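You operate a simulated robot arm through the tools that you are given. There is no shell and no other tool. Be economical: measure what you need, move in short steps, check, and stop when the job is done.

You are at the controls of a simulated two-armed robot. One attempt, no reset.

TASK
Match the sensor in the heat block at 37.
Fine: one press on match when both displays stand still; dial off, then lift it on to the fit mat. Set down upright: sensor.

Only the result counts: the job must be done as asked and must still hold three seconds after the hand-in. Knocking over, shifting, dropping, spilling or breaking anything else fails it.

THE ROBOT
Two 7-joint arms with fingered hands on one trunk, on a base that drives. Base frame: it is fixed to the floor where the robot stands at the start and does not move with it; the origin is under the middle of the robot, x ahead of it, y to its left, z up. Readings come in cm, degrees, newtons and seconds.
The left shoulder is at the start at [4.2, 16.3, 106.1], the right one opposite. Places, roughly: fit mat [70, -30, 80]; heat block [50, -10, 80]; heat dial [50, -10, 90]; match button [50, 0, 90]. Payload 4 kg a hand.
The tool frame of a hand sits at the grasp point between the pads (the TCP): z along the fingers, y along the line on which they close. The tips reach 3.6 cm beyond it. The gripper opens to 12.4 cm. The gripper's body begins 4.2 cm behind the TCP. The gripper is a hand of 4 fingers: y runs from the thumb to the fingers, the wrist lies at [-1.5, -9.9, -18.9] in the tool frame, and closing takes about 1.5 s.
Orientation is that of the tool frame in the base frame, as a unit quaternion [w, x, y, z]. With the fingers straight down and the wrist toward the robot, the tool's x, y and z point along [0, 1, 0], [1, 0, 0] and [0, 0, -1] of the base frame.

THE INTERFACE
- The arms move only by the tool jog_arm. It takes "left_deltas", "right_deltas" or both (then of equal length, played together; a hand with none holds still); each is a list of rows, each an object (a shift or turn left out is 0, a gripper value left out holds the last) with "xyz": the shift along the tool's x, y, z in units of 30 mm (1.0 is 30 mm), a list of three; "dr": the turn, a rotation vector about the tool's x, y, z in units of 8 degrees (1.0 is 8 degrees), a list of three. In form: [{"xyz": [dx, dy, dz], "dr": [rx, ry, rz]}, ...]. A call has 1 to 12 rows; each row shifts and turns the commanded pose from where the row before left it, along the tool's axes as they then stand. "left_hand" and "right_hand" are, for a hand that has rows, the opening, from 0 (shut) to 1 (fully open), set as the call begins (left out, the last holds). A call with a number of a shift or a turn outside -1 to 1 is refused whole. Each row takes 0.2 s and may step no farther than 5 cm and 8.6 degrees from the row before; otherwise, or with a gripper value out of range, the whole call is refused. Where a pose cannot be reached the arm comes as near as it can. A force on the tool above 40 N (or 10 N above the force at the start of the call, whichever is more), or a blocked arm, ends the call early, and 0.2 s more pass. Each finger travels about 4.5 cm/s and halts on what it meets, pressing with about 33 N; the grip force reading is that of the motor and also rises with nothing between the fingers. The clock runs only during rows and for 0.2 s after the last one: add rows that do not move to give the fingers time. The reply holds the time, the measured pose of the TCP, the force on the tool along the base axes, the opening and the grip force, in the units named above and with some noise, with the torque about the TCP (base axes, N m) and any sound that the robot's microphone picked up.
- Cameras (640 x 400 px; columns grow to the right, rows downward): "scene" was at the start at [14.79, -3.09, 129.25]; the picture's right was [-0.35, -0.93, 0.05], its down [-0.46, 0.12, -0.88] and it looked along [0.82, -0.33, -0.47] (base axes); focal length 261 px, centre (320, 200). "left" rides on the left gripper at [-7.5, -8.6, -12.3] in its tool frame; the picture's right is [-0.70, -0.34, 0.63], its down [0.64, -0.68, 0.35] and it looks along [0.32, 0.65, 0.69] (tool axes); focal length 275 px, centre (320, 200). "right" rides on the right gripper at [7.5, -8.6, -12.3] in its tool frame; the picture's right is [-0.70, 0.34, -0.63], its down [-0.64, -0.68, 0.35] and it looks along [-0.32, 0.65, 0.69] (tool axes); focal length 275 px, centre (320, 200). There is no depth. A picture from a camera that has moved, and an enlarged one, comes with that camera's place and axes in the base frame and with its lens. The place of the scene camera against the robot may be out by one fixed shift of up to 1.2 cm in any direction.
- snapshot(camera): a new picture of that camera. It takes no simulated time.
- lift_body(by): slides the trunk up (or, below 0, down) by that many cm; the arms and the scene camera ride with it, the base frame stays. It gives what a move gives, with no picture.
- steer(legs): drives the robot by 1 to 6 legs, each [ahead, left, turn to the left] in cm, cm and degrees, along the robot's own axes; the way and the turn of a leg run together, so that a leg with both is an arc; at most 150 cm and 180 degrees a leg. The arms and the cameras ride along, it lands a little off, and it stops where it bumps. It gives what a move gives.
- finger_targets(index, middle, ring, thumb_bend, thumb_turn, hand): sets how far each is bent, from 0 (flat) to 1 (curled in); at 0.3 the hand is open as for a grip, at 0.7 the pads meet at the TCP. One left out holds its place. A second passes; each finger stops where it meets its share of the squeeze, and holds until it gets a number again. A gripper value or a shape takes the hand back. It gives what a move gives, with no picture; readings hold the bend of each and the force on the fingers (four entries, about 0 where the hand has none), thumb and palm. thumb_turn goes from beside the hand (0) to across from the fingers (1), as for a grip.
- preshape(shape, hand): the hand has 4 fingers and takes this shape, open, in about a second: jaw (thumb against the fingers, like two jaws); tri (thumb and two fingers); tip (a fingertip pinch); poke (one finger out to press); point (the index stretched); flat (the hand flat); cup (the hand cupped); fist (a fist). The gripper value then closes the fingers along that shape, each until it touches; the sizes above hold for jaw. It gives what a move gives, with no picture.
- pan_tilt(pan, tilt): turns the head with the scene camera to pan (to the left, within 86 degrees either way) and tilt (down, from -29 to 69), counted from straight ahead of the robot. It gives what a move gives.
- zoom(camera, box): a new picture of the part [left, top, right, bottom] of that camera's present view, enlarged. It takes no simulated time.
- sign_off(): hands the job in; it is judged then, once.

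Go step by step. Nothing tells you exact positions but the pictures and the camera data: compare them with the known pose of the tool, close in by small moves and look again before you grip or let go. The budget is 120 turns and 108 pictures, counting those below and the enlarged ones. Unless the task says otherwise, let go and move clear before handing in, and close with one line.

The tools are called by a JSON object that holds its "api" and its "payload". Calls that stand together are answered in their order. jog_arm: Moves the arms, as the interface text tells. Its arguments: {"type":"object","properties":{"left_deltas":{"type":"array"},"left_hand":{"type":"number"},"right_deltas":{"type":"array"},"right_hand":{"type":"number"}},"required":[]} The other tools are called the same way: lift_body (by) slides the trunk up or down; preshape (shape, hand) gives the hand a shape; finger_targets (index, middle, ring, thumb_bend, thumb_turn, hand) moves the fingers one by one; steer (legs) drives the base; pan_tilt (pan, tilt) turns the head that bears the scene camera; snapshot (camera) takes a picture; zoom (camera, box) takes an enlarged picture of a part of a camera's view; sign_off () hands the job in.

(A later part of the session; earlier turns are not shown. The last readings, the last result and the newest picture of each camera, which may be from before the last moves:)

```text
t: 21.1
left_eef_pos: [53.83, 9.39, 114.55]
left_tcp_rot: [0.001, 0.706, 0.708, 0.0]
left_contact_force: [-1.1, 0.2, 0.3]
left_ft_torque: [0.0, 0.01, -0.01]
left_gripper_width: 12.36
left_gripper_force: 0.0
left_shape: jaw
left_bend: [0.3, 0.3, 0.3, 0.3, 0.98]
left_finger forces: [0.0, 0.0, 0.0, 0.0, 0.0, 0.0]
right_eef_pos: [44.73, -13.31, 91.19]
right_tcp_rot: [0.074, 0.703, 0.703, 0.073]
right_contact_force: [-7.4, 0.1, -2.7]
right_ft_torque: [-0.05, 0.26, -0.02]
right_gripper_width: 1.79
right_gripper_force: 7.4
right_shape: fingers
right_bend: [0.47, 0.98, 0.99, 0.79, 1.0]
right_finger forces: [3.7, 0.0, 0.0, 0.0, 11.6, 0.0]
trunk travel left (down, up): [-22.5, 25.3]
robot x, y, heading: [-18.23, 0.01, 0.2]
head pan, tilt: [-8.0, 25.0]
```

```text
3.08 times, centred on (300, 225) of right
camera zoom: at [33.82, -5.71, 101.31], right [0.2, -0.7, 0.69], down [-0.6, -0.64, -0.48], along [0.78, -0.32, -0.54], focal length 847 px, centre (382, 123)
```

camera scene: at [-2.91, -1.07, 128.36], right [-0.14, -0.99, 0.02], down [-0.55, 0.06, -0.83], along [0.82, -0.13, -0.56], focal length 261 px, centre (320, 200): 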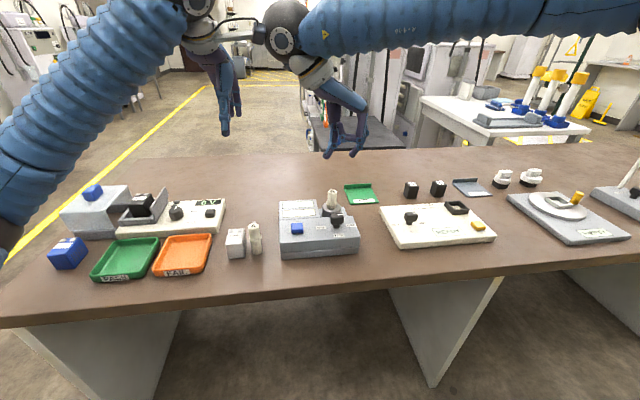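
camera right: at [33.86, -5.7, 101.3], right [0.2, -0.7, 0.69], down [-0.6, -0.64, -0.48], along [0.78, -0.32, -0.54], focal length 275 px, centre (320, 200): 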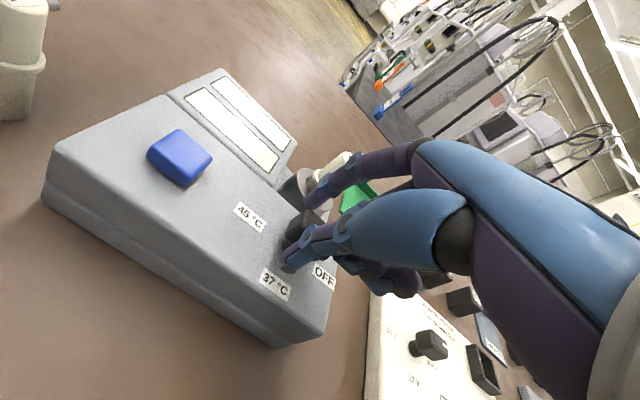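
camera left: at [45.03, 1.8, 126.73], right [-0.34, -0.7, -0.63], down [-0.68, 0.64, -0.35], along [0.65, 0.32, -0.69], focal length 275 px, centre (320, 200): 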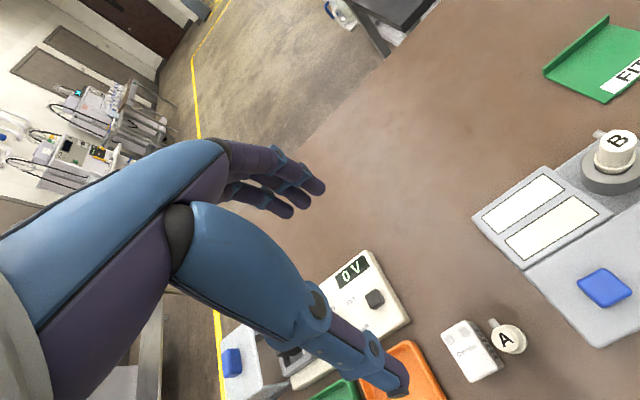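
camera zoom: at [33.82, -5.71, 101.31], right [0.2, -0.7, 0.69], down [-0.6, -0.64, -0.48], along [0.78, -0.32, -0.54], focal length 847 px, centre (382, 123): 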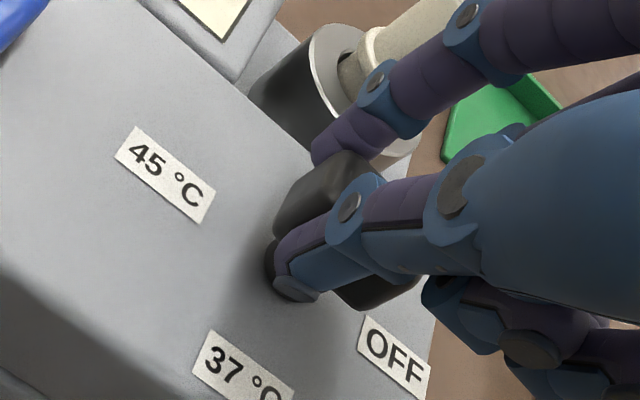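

Gripped on the bar (1.8 cm). I turn clockwise about the knob axis, first 40°.

{"api": "jog_arm", "payload": {"right_deltas": [{"xyz": [0, -0.07, -0.01]}, {"xyz": [0.134, 0.002, 0], "dr": [0, -0.208, 0.978]}, {"xyz": [0.134, 0.002, 0], "dr": [0, -0.208, 0.978]}, {"xyz": [0.134, 0.002, 0], "dr": [0, -0.208, 0.978]}, {"xyz": [0.134, 0.002, 0], "dr": [0, -0.208, 0.978]}, {"xyz": [0.134, 0.002, 0], "dr": [0, -0.208, 0.978]}]}}

{"api": "snapshot", "payload": {"camera": "right"}}

{"api": "zoom", "payload": {"camera": "scene", "box": [270, 160, 390, 260]}}

```text
t: 22.5
left_eef_pos: [53.69, 9.54, 114.48]
left_tcp_rot: [0.0, 0.707, 0.707, 0.0]
left_contact_force: [0.0, 1.6, 0.0]
left_ft_torque: [0.03, 0.03, -0.01]
left_gripper_width: 12.39
left_gripper_force: 0.2
left_shape: jaw
left_bend: [0.3, 0.3, 0.3, 0.3, 0.98]
left_finger forces: [0.0, 0.0, 0.0, 0.0, 0.1, 0.0]
right_eef_pos: [45.09, -11.41, 91.18]
right_tcp_rot: [0.094, 0.902, 0.42, 0.044]
right_contact_force: [-1.0, 10.0, -2.3]
right_ft_torque: [0.25, 0.11, 0.29]
right_gripper_width: 1.72
right_gripper_force: 7.2
right_shape: fingers
right_bend: [0.46, 0.98, 0.99, 0.8, 0.99]
right_finger forces: [4.2, 0.0, 0.0, 0.1, 10.8, 0.1]
trunk travel left (down, up): [-22.5, 25.3]
robot x, y, heading: [-17.7, -0.01, 0.1]
head pan, tilt: [-8.0, 25.0]
```

```text
72 pictures are left
camera right: at [41.66, 1.52, 101.3], right [-0.3, -0.66, 0.69], down [-0.87, -0.11, -0.48], along [0.39, -0.74, -0.54], focal length 275 px, centre (320, 200)
```

right: 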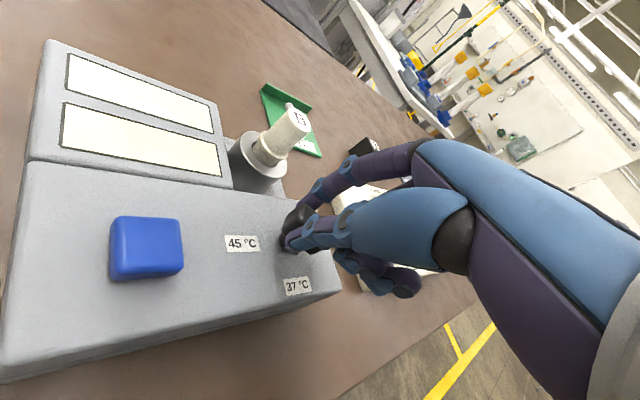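

```text
4.00 times, centred on (330, 210) of scene
camera zoom: at [-2.9, -0.93, 128.37], right [-0.14, -0.99, 0.02], down [-0.55, 0.06, -0.83], along [0.82, -0.13, -0.56], focal length 1044 px, centre (280, 160)
```

zoom: 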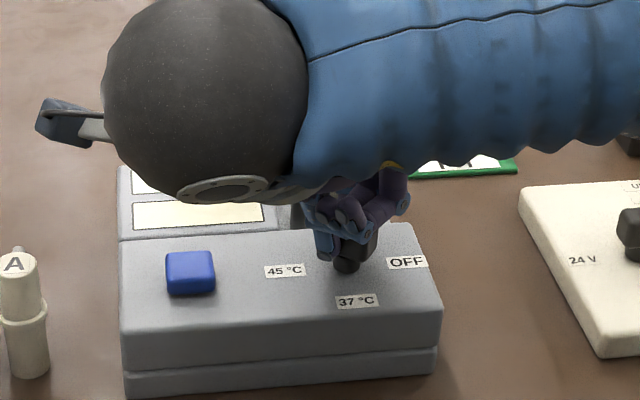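

{"api": "zoom", "payload": {"camera": "right", "box": [220, 170, 360, 310]}}

{"api": "zoom", "payload": {"camera": "scene", "box": [330, 195, 380, 240]}}

```text
2.86 times, centred on (290, 240) of right
camera zoom: at [41.66, 1.52, 101.3], right [-0.3, -0.66, 0.69], down [-0.87, -0.11, -0.48], along [0.39, -0.74, -0.54], focal length 786 px, centre (406, 86)
```

zoom: 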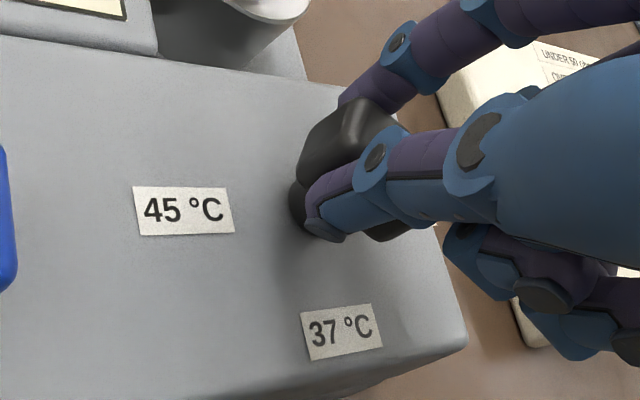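

```text
8.89 times, centred on (355, 218) of scene
camera zoom: at [-2.9, -0.93, 128.37], right [-0.14, -0.99, 0.02], down [-0.55, 0.06, -0.83], along [0.82, -0.13, -0.56], focal length 2320 px, centre (9, 44)
```

zoom: 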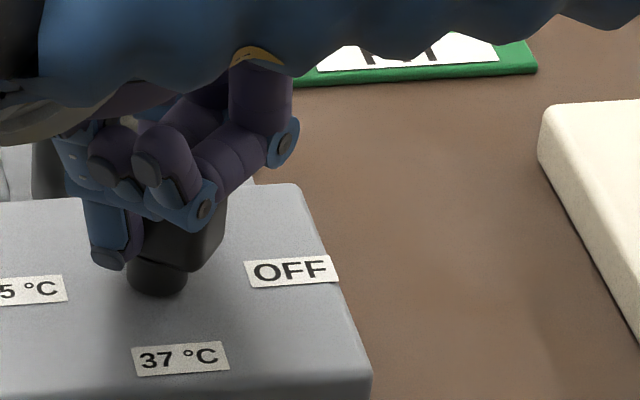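

The knob follows the hand. I go on by 50°.

{"api": "jog_arm", "payload": {"right_deltas": [{"xyz": [0.134, 0.002, 0], "dr": [0, -0.208, 0.978]}, {"xyz": [0.134, 0.002, 0], "dr": [0, -0.208, 0.978]}, {"xyz": [0.134, 0.002, 0], "dr": [0, -0.208, 0.978]}, {"xyz": [0.134, 0.002, 0], "dr": [0, -0.208, 0.978]}, {"xyz": [0.134, 0.002, 0], "dr": [0, -0.208, 0.978]}, {"xyz": [0.134, 0.002, 0], "dr": [0, -0.208, 0.978]}, {"xyz": [0.034, 0, 0], "dr": [0, -0.05, 0.24]}]}}

{"api": "zoom", "payload": {"camera": "right", "box": [220, 130, 380, 310]}}

{"api": "zoom", "payload": {"camera": "scene", "box": [270, 160, 390, 260]}}

```text
t: 24.1
left_eef_pos: [53.73, 9.49, 114.45]
left_tcp_rot: [0.001, 0.707, 0.707, -0.001]
left_contact_force: [-0.3, 0.4, 0.6]
left_ft_torque: [-0.02, 0.02, -0.01]
left_gripper_width: 12.34
left_gripper_force: 0.1
left_shape: jaw
left_bend: [0.3, 0.3, 0.3, 0.3, 0.98]
left_finger forces: [0.0, 0.0, 0.0, 0.0, 0.0, 0.0]
right_eef_pos: [47.25, -10.18, 91.27]
right_tcp_rot: [0.105, 0.995, 0.0, 0.001]
right_contact_force: [7.5, 16.6, 6.3]
right_ft_torque: [0.27, -0.26, 0.39]
right_gripper_width: 1.78
right_gripper_force: 10.3
right_shape: fingers
right_bend: [0.48, 0.98, 0.99, 0.78, 0.98]
right_finger forces: [2.9, 0.0, 0.0, 0.0, 16.6, 0.0]
trunk travel left (down, up): [-22.5, 25.3]
robot x, y, heading: [-18.04, 0.21, -0.1]
head pan, tilt: [-8.0, 25.0]
```

```text
2.22 times, centred on (300, 220) of right
camera zoom: at [54.85, 0.82, 101.34], right [-0.7, -0.2, 0.69], down [-0.64, 0.59, -0.48], along [-0.31, -0.78, -0.54], focal length 612 px, centre (364, 156)
```

zoom: 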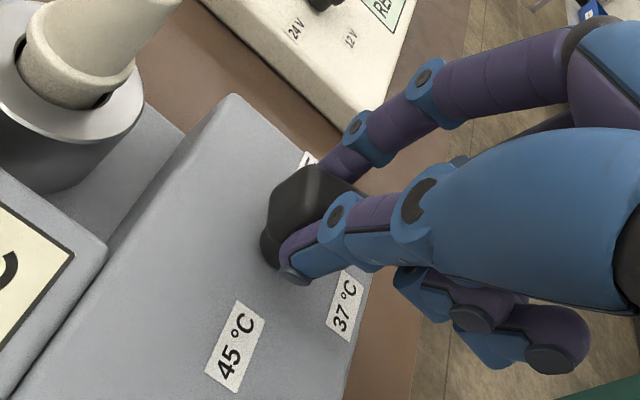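

```text
4.00 times, centred on (330, 210) of scene
camera zoom: at [-2.9, -0.93, 128.37], right [-0.14, -0.99, 0.02], down [-0.55, 0.06, -0.83], along [0.82, -0.13, -0.56], focal length 1044 px, centre (280, 160)
```

zoom: 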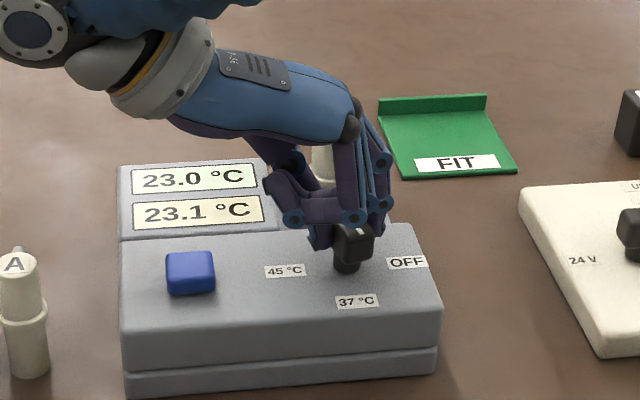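

{"api": "zoom", "payload": {"camera": "scene", "box": [335, 205, 385, 245]}}

```text
10.00 times, centred on (360, 225) of scene
camera zoom: at [-2.9, -0.93, 128.37], right [-0.14, -0.99, 0.02], down [-0.55, 0.06, -0.83], along [0.82, -0.13, -0.56], focal length 2610 px, centre (-80, -50)
```

zoom: 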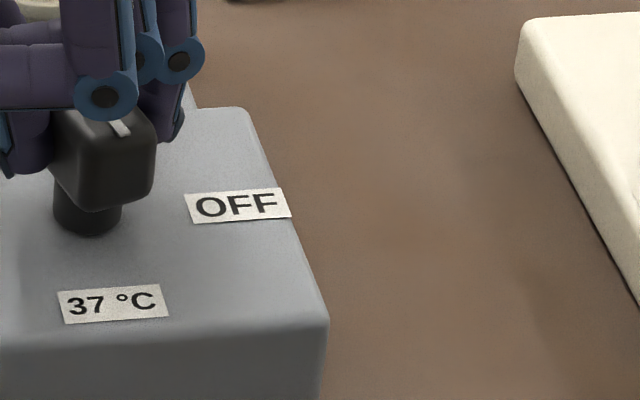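

The displays came on; the pointer looks some 10–15° short of 37. I turn a little more.

{"api": "jog_arm", "payload": {"right_deltas": [{"xyz": [0.1, 0.0, 0], "dr": [0, -0.156, 0.734]}, {"xyz": [0.1, 0.0, 0], "dr": [0, -0.156, 0.734]}]}}

{"api": "zoom", "payload": {"camera": "scene", "box": [335, 205, 385, 245]}}

```text
t: 24.7
left_eef_pos: [53.71, 9.7, 114.56]
left_tcp_rot: [0.001, 0.707, 0.707, -0.001]
left_contact_force: [-0.2, 0.3, 0.9]
left_ft_torque: [0.0, 0.01, -0.01]
left_gripper_width: 12.36
left_gripper_force: 0.1
left_shape: jaw
left_bend: [0.3, 0.3, 0.3, 0.3, 0.98]
left_finger forces: [0.1, 0.0, 0.0, 0.1, 0.1, 0.1]
right_eef_pos: [47.84, -10.4, 91.21]
right_tcp_rot: [0.104, 0.989, -0.104, -0.011]
right_contact_force: [9.7, 17.0, 8.8]
right_ft_torque: [0.29, -0.29, 0.4]
right_gripper_width: 1.82
right_gripper_force: 10.1
right_shape: fingers
right_bend: [0.48, 0.98, 0.99, 0.78, 0.99]
right_finger forces: [2.4, 0.1, 0.1, 0.0, 18.2, 0.0]
trunk travel left (down, up): [-22.5, 25.3]
robot x, y, heading: [-17.75, -0.25, 0.1]
head pan, tilt: [-8.0, 25.0]
```

```text
10.00 times, centred on (360, 225) of scene
camera zoom: at [-2.9, -0.92, 128.37], right [-0.14, -0.99, 0.02], down [-0.55, 0.06, -0.83], along [0.82, -0.13, -0.56], focal length 2610 px, centre (-80, -50)
```

zoom: 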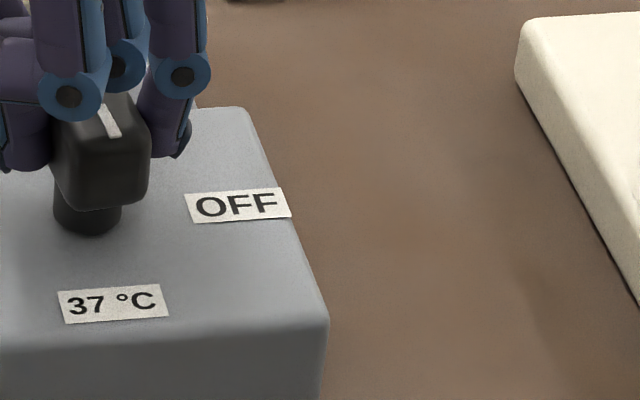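

The pointer now stands on 37. I release and check the displays.

{"api": "finger_targets", "payload": {"hand": "right", "index": 0.4, "thumb_bend": 0.72}}

{"api": "zoom", "payload": {"camera": "scene", "box": [270, 180, 390, 260]}}

```text
t: 25.7
left_eef_pos: [53.89, 9.35, 114.43]
left_tcp_rot: [0.0, 0.707, 0.707, 0.0]
left_contact_force: [0.5, 0.2, 0.3]
left_ft_torque: [0.0, -0.02, -0.02]
left_gripper_width: 12.37
left_gripper_force: 0.1
left_shape: jaw
left_bend: [0.3, 0.3, 0.3, 0.3, 0.98]
left_finger forces: [0.1, 0.1, 0.1, 0.0, 0.0, 0.0]
right_eef_pos: [47.85, -10.46, 91.23]
right_tcp_rot: [0.104, 0.989, -0.103, -0.01]
right_contact_force: [0.2, -0.4, -0.3]
right_ft_torque: [0.03, 0.02, 0.02]
right_gripper_width: 4.06
right_gripper_force: 0.1
right_shape: fingers
right_bend: [0.4, 0.97, 0.99, 0.72, 1.0]
right_finger forces: [0.1, 0.0, 0.1, 0.1, 0.0, 0.0]
trunk travel left (down, up): [-22.5, 25.3]
robot x, y, heading: [-18.34, 0.37, 0.1]
head pan, tilt: [-8.0, 25.0]
```

```text
5.00 times, centred on (330, 220) of scene
camera zoom: at [-2.92, -1.05, 128.37], right [-0.14, -0.99, 0.02], down [-0.55, 0.06, -0.83], along [0.82, -0.13, -0.56], focal length 1305 px, centre (270, 100)
```

zoom: 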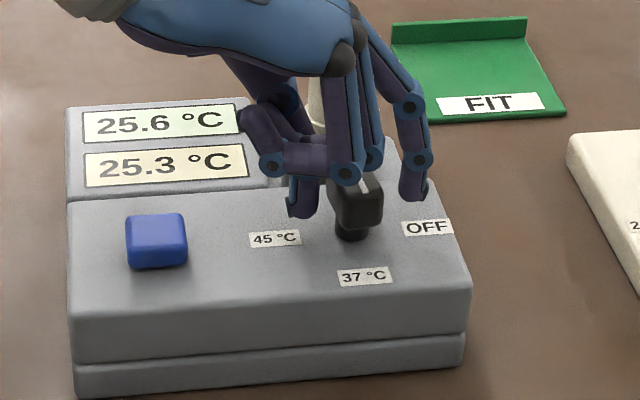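

Heating has started (25.6 / 25.3). I lift straight up, bring the hand back to its normal bearing and take the poke shape.

{"api": "jog_arm", "payload": {"right_deltas": [{"xyz": [0, 0.173, -0.815]}, {"xyz": [0, 0.173, -0.815]}, {"xyz": [0, 0.173, -0.815]}, {"xyz": [0, 0.173, -0.815]}, {"dr": [0.75, 0, 0]}, {"dr": [0.75, 0, 0]}, {"dr": [0, 0, -0.75]}]}}

{"api": "jog_arm", "payload": {"right_deltas": [{"dr": [0, 0, -1]}, {"dr": [0, 0, -1]}, {"dr": [0, 0, -1]}, {"dr": [0, 0, -1]}, {"dr": [0, 0, -1]}, {"dr": [0, 0, -1]}, {"dr": [0, 0, -1]}, {"dr": [0, 0, -1]}, {"dr": [0, 0, -1]}, {"dr": [0, 0, -1]}, {"dr": [0, 0, -1]}, {"dr": [0, 0, -1]}]}}

{"api": "preshape", "payload": {"hand": "right", "shape": "poke"}}

{"api": "snapshot", "payload": {"camera": "right"}}

{"api": "zoom", "payload": {"camera": "scene", "box": [260, 100, 420, 260]}}

```text
t: 27.3
left_eef_pos: [53.83, 9.39, 114.49]
left_tcp_rot: [0.0, 0.707, 0.707, 0.0]
left_contact_force: [0.2, 0.5, -0.5]
left_ft_torque: [-0.03, -0.01, 0.01]
left_gripper_width: 12.34
left_gripper_force: 0.0
left_shape: jaw
left_bend: [0.3, 0.3, 0.3, 0.3, 0.98]
left_finger forces: [0.1, 0.0, 0.1, 0.0, 0.0, 0.0]
right_eef_pos: [47.83, -10.4, 100.97]
right_tcp_rot: [-0.002, 0.999, -0.051, 0.001]
right_contact_force: [0.2, 0.2, 1.0]
right_ft_torque: [-0.01, 0.01, 0.0]
right_gripper_width: 4.05
right_gripper_force: 0.0
right_shape: fingers
right_bend: [0.4, 0.97, 0.99, 0.72, 1.0]
right_finger forces: [0.1, 0.0, 0.0, 0.1, 0.1, 0.1]
trunk travel left (down, up): [-22.5, 25.3]
robot x, y, heading: [-18.02, 0.16, 0.2]
head pan, tilt: [-8.0, 25.0]
```

```text
t: 29.9
left_eef_pos: [53.72, 9.43, 114.57]
left_tcp_rot: [0.0, 0.707, 0.707, 0.0]
left_contact_force: [0.6, 0.2, -0.4]
left_ft_torque: [0.01, -0.02, 0.02]
left_gripper_width: 12.33
left_gripper_force: 0.1
left_shape: jaw
left_bend: [0.3, 0.3, 0.3, 0.3, 0.98]
left_finger forces: [0.0, 0.1, 0.0, 0.0, 0.1, 0.0]
right_eef_pos: [47.84, -10.39, 101.07]
right_tcp_rot: [0.001, 0.705, 0.709, 0.0]
right_contact_force: [-1.0, 0.0, 0.3]
right_ft_torque: [0.02, -0.02, 0.01]
right_gripper_width: 4.07
right_gripper_force: 0.0
right_shape: fingers
right_bend: [0.4, 0.97, 0.99, 0.72, 1.0]
right_finger forces: [0.0, 0.0, 0.0, 0.0, 0.1, 0.0]
trunk travel left (down, up): [-22.5, 25.3]
robot x, y, heading: [-17.81, -0.13, 0.1]
head pan, tilt: [-8.0, 25.0]
```

```text
t: 30.8
left_eef_pos: [53.78, 9.33, 114.44]
left_tcp_rot: [0.0, 0.707, 0.707, 0.0]
left_contact_force: [0.0, -0.1, -0.2]
left_ft_torque: [-0.02, -0.01, 0.02]
left_gripper_width: 12.36
left_gripper_force: 0.0
left_shape: jaw
left_bend: [0.3, 0.3, 0.3, 0.3, 0.98]
left_finger forces: [0.1, 0.1, 0.1, 0.0, 0.0, 0.0]
right_eef_pos: [47.83, -10.44, 101.24]
right_tcp_rot: [0.0, 0.706, 0.708, 0.001]
right_contact_force: [0.3, 0.6, 0.2]
right_ft_torque: [0.01, 0.0, -0.01]
right_gripper_width: 0.0
right_gripper_force: 0.0
right_shape: poke
right_bend: [0.7, 0.7, 0.99, 0.0, 1.0]
right_finger forces: [0.1, 0.0, 0.0, 0.0, 0.0, 0.0]
trunk travel left (down, up): [-22.5, 25.3]
robot x, y, heading: [-18.09, -0.18, -0.1]
head pan, tilt: [-8.0, 25.0]
```

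```text
63 pictures are left
camera right: at [39.33, -2.81, 113.32], right [0.34, -0.7, 0.63], down [-0.68, -0.65, -0.35], along [0.65, -0.31, -0.69], focal length 275 px, centre (320, 200)
```

right: 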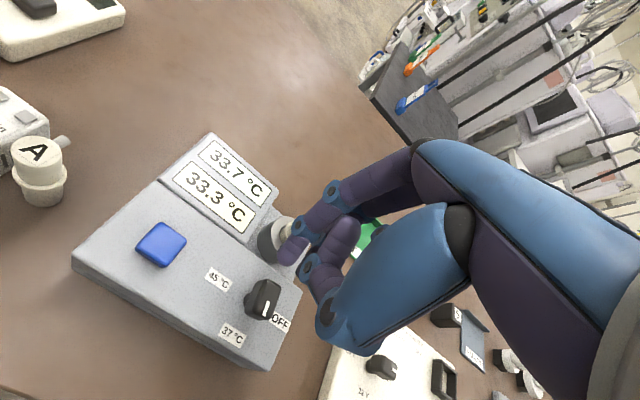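

```text
2.50 times, centred on (340, 180) of scene
camera zoom: at [-2.92, -1.06, 128.37], right [-0.14, -0.99, 0.02], down [-0.55, 0.06, -0.83], along [0.82, -0.13, -0.56], focal length 652 px, centre (270, 250)
```

zoom: 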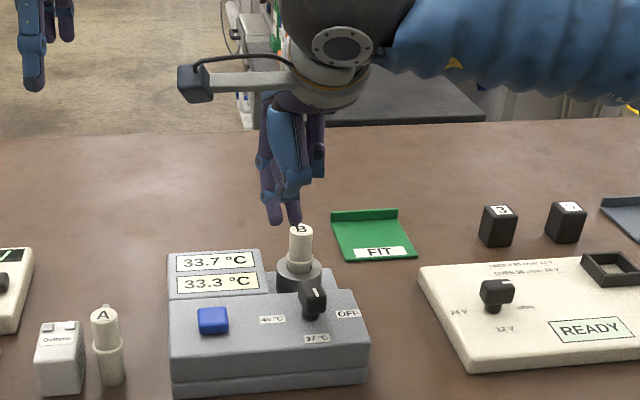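

Both displays climb. I hover the fingertip above the match button while it heats.

{"api": "jog_arm", "payload": {"right_deltas": [{"xyz": [0.77, -0.14, 0]}, {"xyz": [0.77, -0.13, 0]}, {"xyz": [0.76, -0.13, 0.4]}, {"xyz": [0, 0, 0.8]}, {"xyz": [0, 0, 0.7]}]}}

{"api": "snapshot", "payload": {"camera": "right"}}

{"api": "zoom", "payload": {"camera": "scene", "box": [260, 130, 400, 270]}}

```text
t: 32.0
left_eef_pos: [53.84, 9.4, 114.41]
left_tcp_rot: [0.0, 0.706, 0.708, 0.0]
left_contact_force: [-0.5, 1.2, -0.3]
left_ft_torque: [-0.05, -0.01, 0.0]
left_gripper_width: 12.36
left_gripper_force: 0.1
left_shape: jaw
left_bend: [0.3, 0.3, 0.3, 0.3, 0.98]
left_finger forces: [0.0, 0.0, 0.0, 0.1, 0.0, 0.0]
right_eef_pos: [46.71, -3.48, 95.47]
right_tcp_rot: [-0.001, 0.706, 0.708, -0.001]
right_contact_force: [0.5, -0.6, -0.3]
right_ft_torque: [0.01, 0.01, -0.02]
right_gripper_width: 0.0
right_gripper_force: 0.1
right_shape: poke
right_bend: [0.7, 0.7, 0.99, 0.0, 1.0]
right_finger forces: [0.0, 0.0, 0.1, 0.0, 0.1, 0.1]
trunk travel left (down, up): [-22.5, 25.3]
robot x, y, heading: [-17.72, -0.04, -0.0]
head pan, tilt: [-8.0, 25.0]
```

```text
61 pictures are left
camera right: at [38.17, 4.19, 107.56], right [0.34, -0.7, 0.63], down [-0.68, -0.65, -0.35], along [0.65, -0.31, -0.69], focal length 275 px, centre (320, 200)
```

right: 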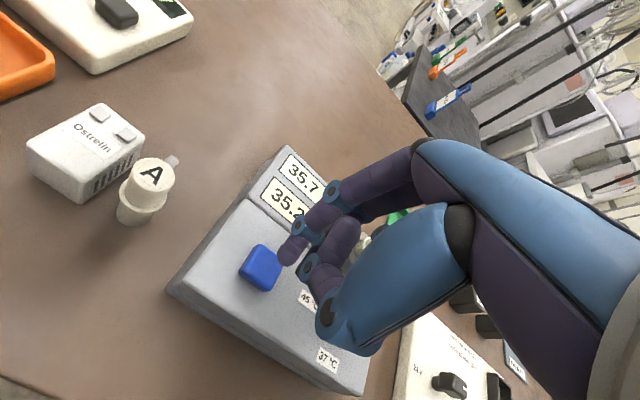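

```text
2.86 times, centred on (330, 200) of scene
camera zoom: at [-2.87, -1.03, 128.35], right [-0.14, -0.99, 0.02], down [-0.55, 0.06, -0.83], along [0.82, -0.13, -0.56], focal length 746 px, centre (291, 200)
```

zoom: 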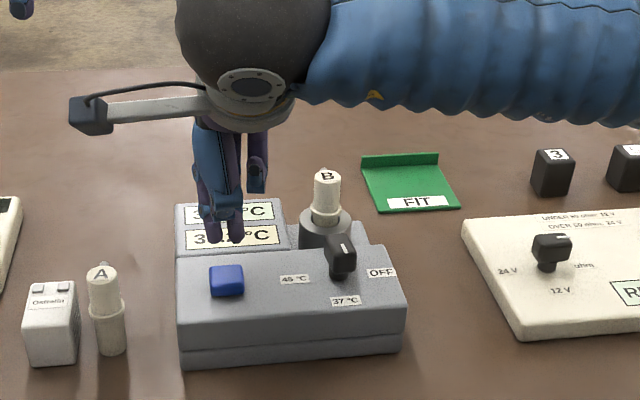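

{"api": "zoom", "payload": {"camera": "right", "box": [230, 170, 400, 350]}}

{"api": "zoom", "payload": {"camera": "scene", "box": [285, 160, 345, 240]}}

```text
2.22 times, centred on (315, 260) of right
camera zoom: at [38.17, 4.19, 107.56], right [0.34, -0.7, 0.63], down [-0.68, -0.65, -0.35], along [0.65, -0.31, -0.69], focal length 612 px, centre (331, 67)
```

zoom: 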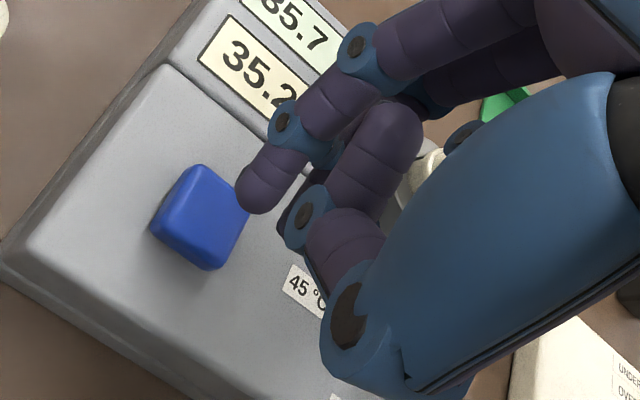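

```text
5.00 times, centred on (315, 200) of scene
camera zoom: at [-2.87, -1.03, 128.35], right [-0.14, -0.99, 0.02], down [-0.55, 0.06, -0.83], along [0.82, -0.13, -0.56], focal length 1305 px, centre (345, 200)
```

zoom: 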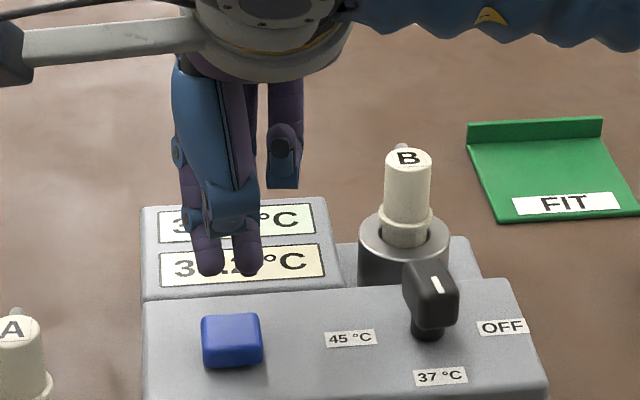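

The index and middle tips are both over the button. I wait for the readings to settle.

{"api": "jog_arm", "payload": {"right_deltas": [{}, {}, {}, {}, {}, {}, {}, {}, {}, {}, {}, {}]}}

{"api": "jog_arm", "payload": {"right_deltas": [{}, {}, {}, {}, {}, {}, {}, {}, {}, {}, {}, {}]}}

{"api": "jog_arm", "payload": {"right_deltas": [{"xyz": [0, 0, 0.4]}, {"xyz": [0, 0, 0.3]}, {}, {}, {}, {}, {}, {}, {}, {}, {}, {}]}}

{"api": "snapshot", "payload": {"camera": "left"}}

{"api": "zoom", "payload": {"camera": "right", "box": [230, 130, 370, 310]}}

```text
t: 34.6
left_eef_pos: [53.67, 9.36, 114.51]
left_tcp_rot: [0.0, 0.707, 0.707, 0.0]
left_contact_force: [0.1, -0.5, 0.2]
left_ft_torque: [-0.05, -0.01, 0.01]
left_gripper_width: 12.38
left_gripper_force: 0.1
left_shape: jaw
left_bend: [0.3, 0.3, 0.3, 0.3, 0.98]
left_finger forces: [0.0, 0.0, 0.0, 0.0, 0.0, 0.1]
right_eef_pos: [46.68, -3.51, 95.43]
right_tcp_rot: [0.001, 0.706, 0.708, -0.001]
right_contact_force: [-1.4, -0.8, -0.3]
right_ft_torque: [0.02, 0.02, -0.03]
right_gripper_width: 0.0
right_gripper_force: 0.1
right_shape: poke
right_bend: [0.7, 0.7, 0.99, 0.0, 1.0]
right_finger forces: [0.0, 0.0, 0.1, 0.1, 0.0, 0.0]
trunk travel left (down, up): [-22.5, 25.3]
robot x, y, heading: [-18.17, 0.01, 0.2]
head pan, tilt: [-8.0, 25.0]
```

```text
t: 37.2
left_eef_pos: [53.65, 9.14, 114.56]
left_tcp_rot: [0.0, 0.707, 0.707, 0.0]
left_contact_force: [-0.5, -0.3, -1.0]
left_ft_torque: [0.01, 0.01, 0.0]
left_gripper_width: 12.37
left_gripper_force: 0.1
left_shape: jaw
left_bend: [0.3, 0.3, 0.3, 0.3, 0.98]
left_finger forces: [0.0, 0.0, 0.0, 0.1, 0.0, 0.0]
right_eef_pos: [46.6, -3.49, 95.49]
right_tcp_rot: [0.0, 0.707, 0.707, 0.0]
right_contact_force: [-0.4, 0.1, -0.6]
right_ft_torque: [0.06, 0.02, 0.02]
right_gripper_width: 0.02
right_gripper_force: 0.0
right_shape: poke
right_bend: [0.7, 0.7, 0.99, 0.0, 1.0]
right_finger forces: [0.0, 0.0, 0.1, 0.0, 0.0, 0.0]
trunk travel left (down, up): [-22.5, 25.3]
robot x, y, heading: [-18.32, 0.04, 0.2]
head pan, tilt: [-8.0, 25.0]
```

```text
t: 39.8
left_eef_pos: [53.82, 9.46, 114.53]
left_tcp_rot: [0.0, 0.707, 0.707, 0.0]
left_contact_force: [0.8, 0.1, 0.6]
left_ft_torque: [-0.02, 0.01, 0.0]
left_gripper_width: 12.32
left_gripper_force: 0.1
left_shape: jaw
left_bend: [0.3, 0.3, 0.3, 0.3, 0.98]
left_finger forces: [0.0, 0.1, 0.0, 0.0, 0.0, 0.0]
right_eef_pos: [46.59, -3.48, 93.25]
right_tcp_rot: [0.0, 0.706, 0.708, 0.0]
right_contact_force: [-0.3, -0.1, -0.2]
right_ft_torque: [-0.03, 0.02, -0.03]
right_gripper_width: 0.0
right_gripper_force: 0.1
right_shape: poke
right_bend: [0.7, 0.7, 0.99, 0.0, 1.0]
right_finger forces: [0.1, 0.0, 0.0, 0.1, 0.0, 0.0]
trunk travel left (down, up): [-22.5, 25.3]
robot x, y, heading: [-18.1, 0.21, 0.1]
head pan, tilt: [-8.0, 25.0]
```

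```text
57 pictures are left
camera left: at [45.04, 1.81, 126.73], right [-0.34, -0.7, -0.63], down [-0.68, 0.64, -0.35], along [0.65, 0.32, -0.69], focal length 275 px, centre (320, 200)
```

left: 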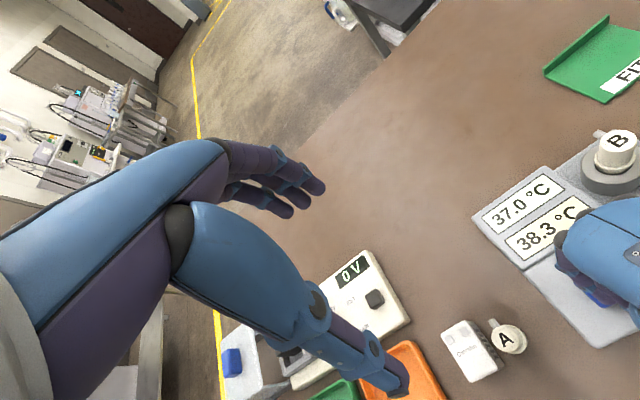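

```text
2.22 times, centred on (300, 220) of right
camera zoom: at [38.11, 4.14, 105.51], right [0.34, -0.7, 0.63], down [-0.68, -0.65, -0.35], along [0.65, -0.31, -0.69], focal length 612 px, centre (364, 156)
```

zoom: 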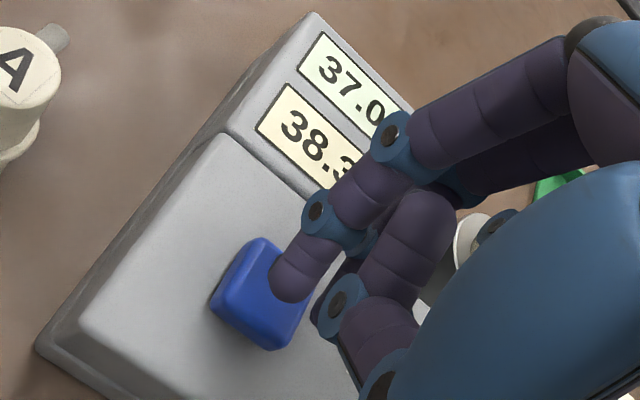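

37.0 and 38.3 so far. I wait more and compare through the left camera.

{"api": "jog_arm", "payload": {"right_deltas": [{}, {}, {}, {}, {}, {}, {}, {}, {}, {}, {}, {}]}}

{"api": "zoom", "payload": {"camera": "left", "box": [460, 130, 640, 310]}}

{"api": "jog_arm", "payload": {"right_deltas": [{}, {}, {}, {}, {}, {}, {}, {}, {}, {}, {}, {}]}}

{"api": "zoom", "payload": {"camera": "left", "box": [460, 130, 640, 310]}}

```text
t: 42.4
left_eef_pos: [53.7, 9.34, 114.55]
left_tcp_rot: [0.0, 0.707, 0.707, 0.0]
left_contact_force: [0.8, -0.5, -0.3]
left_ft_torque: [-0.01, 0.0, 0.0]
left_gripper_width: 12.37
left_gripper_force: 0.0
left_shape: jaw
left_bend: [0.3, 0.3, 0.3, 0.3, 0.98]
left_finger forces: [0.0, 0.1, 0.1, 0.0, 0.1, 0.0]
right_eef_pos: [46.63, -3.57, 93.29]
right_tcp_rot: [0.001, 0.707, 0.708, -0.001]
right_contact_force: [0.5, -0.4, 0.7]
right_ft_torque: [0.0, 0.03, 0.01]
right_gripper_width: 0.0
right_gripper_force: 0.0
right_shape: poke
right_bend: [0.7, 0.7, 0.99, 0.0, 1.0]
right_finger forces: [0.0, 0.0, 0.0, 0.0, 0.0, 0.0]
trunk travel left (down, up): [-22.5, 25.3]
robot x, y, heading: [-18.04, 0.06, 0.1]
head pan, tilt: [-8.0, 25.0]
```

```text
2.22 times, centred on (550, 220) of left
camera zoom: at [45.03, 1.81, 126.73], right [-0.34, -0.7, -0.63], down [-0.68, 0.64, -0.35], along [0.65, 0.32, -0.69], focal length 612 px, centre (-191, 156)
```

zoom: 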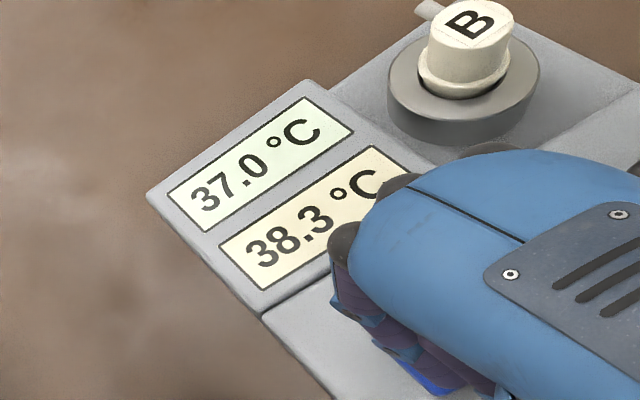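

```text
t: 45.0
left_eef_pos: [53.74, 9.37, 114.55]
left_tcp_rot: [0.0, 0.707, 0.707, 0.0]
left_contact_force: [-0.1, 0.1, -0.1]
left_ft_torque: [-0.05, 0.01, 0.01]
left_gripper_width: 12.38
left_gripper_force: 0.0
left_shape: jaw
left_bend: [0.3, 0.3, 0.3, 0.3, 0.98]
left_finger forces: [0.0, 0.1, 0.1, 0.0, 0.0, 0.0]
right_eef_pos: [46.61, -3.5, 93.32]
right_tcp_rot: [0.0, 0.706, 0.708, -0.001]
right_contact_force: [0.1, 0.2, 0.7]
right_ft_torque: [-0.03, 0.02, 0.0]
right_gripper_width: 0.0
right_gripper_force: 0.1
right_shape: poke
right_bend: [0.7, 0.7, 0.99, 0.0, 1.0]
right_finger forces: [0.1, 0.0, 0.1, 0.1, 0.0, 0.0]
trunk travel left (down, up): [-22.5, 25.3]
robot x, y, heading: [-18.07, 0.15, -0.0]
head pan, tilt: [-8.0, 25.0]
```

```text
2.22 times, centred on (550, 220) of left
camera zoom: at [45.03, 1.81, 126.73], right [-0.34, -0.7, -0.63], down [-0.68, 0.64, -0.35], along [0.65, 0.32, -0.69], focal length 612 px, centre (-191, 156)
```

zoom: 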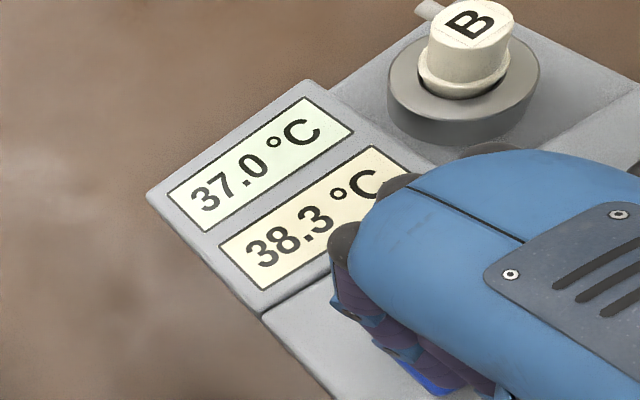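

Both displays have stood still for 5 s. Now the single press, approached in small steps.

{"api": "jog_arm", "payload": {"right_deltas": [{"xyz": [0, 0, 0.1]}, {"xyz": [0, 0, 0.1]}, {"xyz": [0, 0, 0.1]}, {"xyz": [0, 0, 0.05]}]}}

{"api": "zoom", "payload": {"camera": "right", "box": [230, 130, 370, 310]}}

```text
t: 46.0
left_eef_pos: [53.68, 9.42, 114.51]
left_tcp_rot: [0.0, 0.707, 0.707, 0.001]
left_contact_force: [-0.8, -0.5, -0.7]
left_ft_torque: [0.02, 0.03, -0.02]
left_gripper_width: 12.39
left_gripper_force: 0.1
left_shape: jaw
left_bend: [0.3, 0.3, 0.3, 0.3, 0.98]
left_finger forces: [0.0, 0.0, 0.0, 0.0, 0.0, 0.0]
right_eef_pos: [46.6, -3.43, 92.3]
right_tcp_rot: [0.0, 0.706, 0.708, 0.0]
right_contact_force: [-0.5, 0.4, -1.2]
right_ft_torque: [-0.03, 0.0, 0.02]
right_gripper_width: 0.02
right_gripper_force: 0.1
right_shape: poke
right_bend: [0.7, 0.7, 0.99, 0.0, 1.0]
right_finger forces: [0.1, 0.0, 0.1, 0.0, 0.0, 0.0]
trunk travel left (down, up): [-22.5, 25.3]
robot x, y, heading: [-17.87, -0.1, 0.3]
head pan, tilt: [-8.0, 25.0]
```

```text
2.22 times, centred on (300, 220) of right
camera zoom: at [38.11, 4.14, 104.45], right [0.34, -0.7, 0.63], down [-0.68, -0.65, -0.35], along [0.65, -0.31, -0.69], focal length 612 px, centre (364, 156)
```

zoom: 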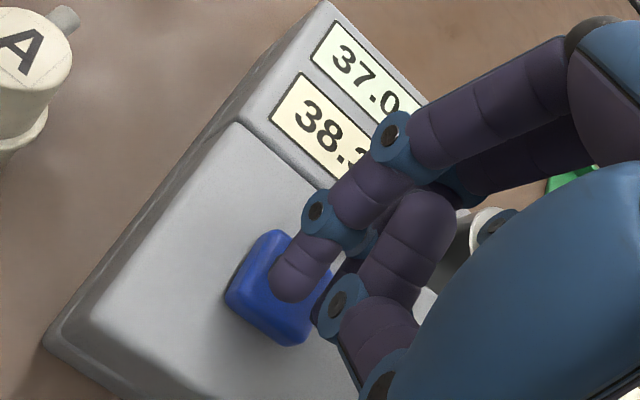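

{"api": "jog_arm", "payload": {"right_deltas": [{"xyz": [0, 0, 0.05]}, {"xyz": [0, 0, 0.05]}, {"xyz": [0, 0, 0.05]}]}}

{"api": "zoom", "payload": {"camera": "left", "box": [460, 130, 640, 310]}}

```text
t: 46.8
left_eef_pos: [53.72, 9.34, 114.51]
left_tcp_rot: [0.0, 0.707, 0.707, 0.001]
left_contact_force: [-0.4, -1.3, 0.5]
left_ft_torque: [-0.01, -0.01, -0.02]
left_gripper_width: 12.36
left_gripper_force: 0.1
left_shape: jaw
left_bend: [0.3, 0.3, 0.3, 0.3, 0.98]
left_finger forces: [0.0, 0.1, 0.0, 0.0, 0.0, 0.0]
right_eef_pos: [46.58, -3.55, 91.81]
right_tcp_rot: [0.001, 0.707, 0.708, 0.0]
right_contact_force: [-0.5, 0.1, 0.0]
right_ft_torque: [-0.02, -0.02, 0.01]
right_gripper_width: 0.01
right_gripper_force: 0.1
right_shape: poke
right_bend: [0.7, 0.7, 0.99, 0.0, 1.0]
right_finger forces: [0.0, 0.1, 0.1, 0.1, 0.0, 0.1]
trunk travel left (down, up): [-22.5, 25.3]
robot x, y, heading: [-17.92, 0.24, 0.0]
head pan, tilt: [-8.0, 25.0]
```

```text
2.22 times, centred on (550, 220) of left
camera zoom: at [45.04, 1.8, 126.72], right [-0.34, -0.7, -0.63], down [-0.68, 0.64, -0.35], along [0.65, 0.32, -0.69], focal length 612 px, centre (-191, 156)
```

zoom: 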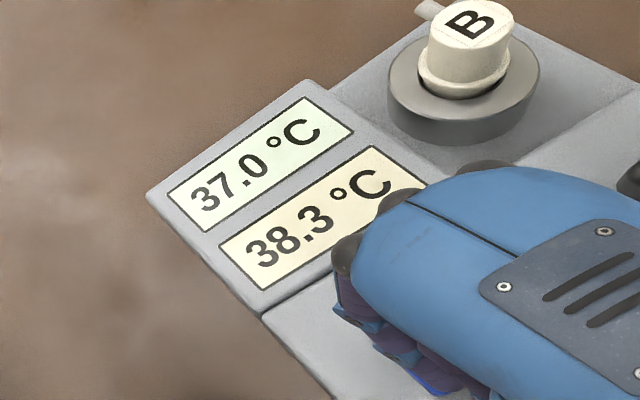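

{"api": "jog_arm", "payload": {"right_deltas": [{"xyz": [0, 0, 0.05]}, {"xyz": [0, 0, 0.05]}]}}

```text
t: 47.4
left_eef_pos: [53.79, 9.46, 114.58]
left_tcp_rot: [0.0, 0.707, 0.707, 0.001]
left_contact_force: [0.0, -0.5, -0.3]
left_ft_torque: [-0.02, 0.02, -0.02]
left_gripper_width: 12.35
left_gripper_force: 0.1
left_shape: jaw
left_bend: [0.3, 0.3, 0.3, 0.3, 0.98]
left_finger forces: [0.1, 0.1, 0.0, 0.0, 0.0, 0.1]
right_eef_pos: [46.58, -3.66, 91.52]
right_tcp_rot: [0.0, 0.706, 0.708, 0.0]
right_contact_force: [-0.2, 0.4, 0.5]
right_ft_torque: [0.0, -0.01, 0.02]
right_gripper_width: 0.0
right_gripper_force: 0.0
right_shape: poke
right_bend: [0.7, 0.7, 0.99, 0.0, 1.0]
right_finger forces: [0.0, 0.0, 0.0, 0.1, 0.0, 0.1]
trunk travel left (down, up): [-22.5, 25.3]
robot x, y, heading: [-17.91, 0.03, 0.2]
head pan, tilt: [-8.0, 25.0]
```

No contact yet. I keep going down in small steps.

{"api": "jog_arm", "payload": {"right_deltas": [{"xyz": [0, 0, 0.05]}, {"xyz": [0, 0, 0.05]}, {"xyz": [0, 0, 0.05]}]}}

{"api": "zoom", "payload": {"camera": "right", "box": [230, 130, 370, 310]}}

{"api": "zoom", "payload": {"camera": "scene", "box": [275, 180, 345, 250]}}

```text
t: 48.2
left_eef_pos: [53.64, 9.51, 114.49]
left_tcp_rot: [0.0, 0.708, 0.707, 0.001]
left_contact_force: [-0.1, -0.2, 0.7]
left_ft_torque: [0.03, 0.02, -0.02]
left_gripper_width: 12.33
left_gripper_force: 0.1
left_shape: jaw
left_bend: [0.3, 0.3, 0.3, 0.3, 0.98]
left_finger forces: [0.1, 0.1, 0.0, 0.0, 0.1, 0.0]
right_eef_pos: [46.6, -3.56, 91.1]
right_tcp_rot: [0.0, 0.707, 0.708, 0.0]
right_contact_force: [0.0, 0.0, 0.9]
right_ft_torque: [0.05, -0.03, 0.03]
right_gripper_width: 0.0
right_gripper_force: 0.1
right_shape: poke
right_bend: [0.7, 0.7, 0.99, 0.0, 1.0]
right_finger forces: [1.3, 0.1, 0.0, 0.0, 0.0, 0.0]
trunk travel left (down, up): [-22.5, 25.3]
robot x, y, heading: [-18.17, -0.0, 0.1]
head pan, tilt: [-8.0, 25.0]
```

```text
2.22 times, centred on (300, 220) of right
camera zoom: at [38.1, 4.11, 103.27], right [0.34, -0.7, 0.63], down [-0.68, -0.65, -0.35], along [0.65, -0.31, -0.69], focal length 612 px, centre (364, 156)
```

zoom: 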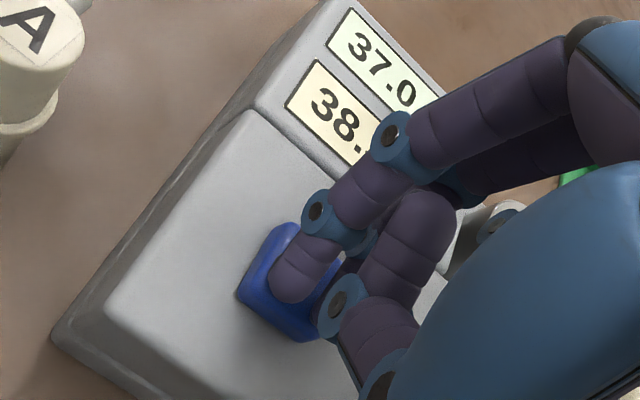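

```text
5.71 times, centred on (310, 215) of scene
camera zoom: at [-2.92, -1.06, 128.37], right [-0.14, -0.99, 0.02], down [-0.55, 0.06, -0.83], along [0.82, -0.13, -0.56], focal length 1491 px, centre (377, 114)
```

zoom: 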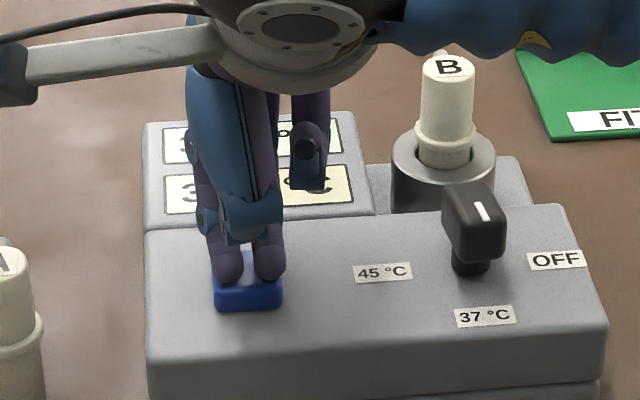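

Index just touched (1.3 N). I press on in fine steps.

{"api": "jog_arm", "payload": {"right_deltas": [{"xyz": [0, 0, 0.05]}, {"xyz": [0, 0, 0.05]}]}}

{"api": "zoom", "payload": {"camera": "left", "box": [460, 130, 640, 310]}}

```text
t: 48.8
left_eef_pos: [53.73, 9.35, 114.55]
left_tcp_rot: [0.0, 0.707, 0.707, 0.0]
left_contact_force: [-0.6, -0.1, 0.4]
left_ft_torque: [0.03, 0.0, -0.01]
left_gripper_width: 12.36
left_gripper_force: 0.1
left_shape: jaw
left_bend: [0.3, 0.3, 0.3, 0.3, 0.98]
left_finger forces: [0.0, 0.0, 0.1, 0.1, 0.1, 0.1]
right_eef_pos: [46.56, -3.55, 90.68]
right_tcp_rot: [0.001, 0.707, 0.708, -0.001]
right_contact_force: [0.1, 0.0, 2.5]
right_ft_torque: [0.0, -0.02, -0.01]
right_gripper_width: 0.0
right_gripper_force: 0.1
right_shape: poke
right_bend: [0.7, 0.7, 0.99, 0.0, 1.0]
right_finger forces: [2.7, 0.0, 0.1, 0.0, 0.1, 0.0]
trunk travel left (down, up): [-22.5, 25.3]
robot x, y, heading: [-18.37, 0.17, -0.3]
head pan, tilt: [-8.0, 25.0]
heard: click
```

```text
2.22 times, centred on (550, 220) of left
camera zoom: at [45.02, 1.8, 126.74], right [-0.34, -0.7, -0.63], down [-0.68, 0.64, -0.35], along [0.65, 0.32, -0.69], focal length 612 px, centre (-191, 156)
```

zoom: 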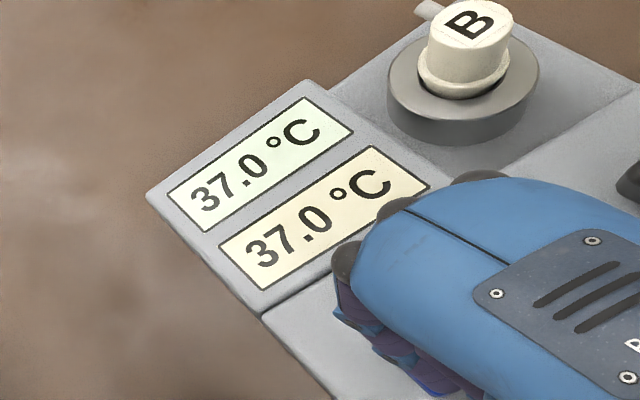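

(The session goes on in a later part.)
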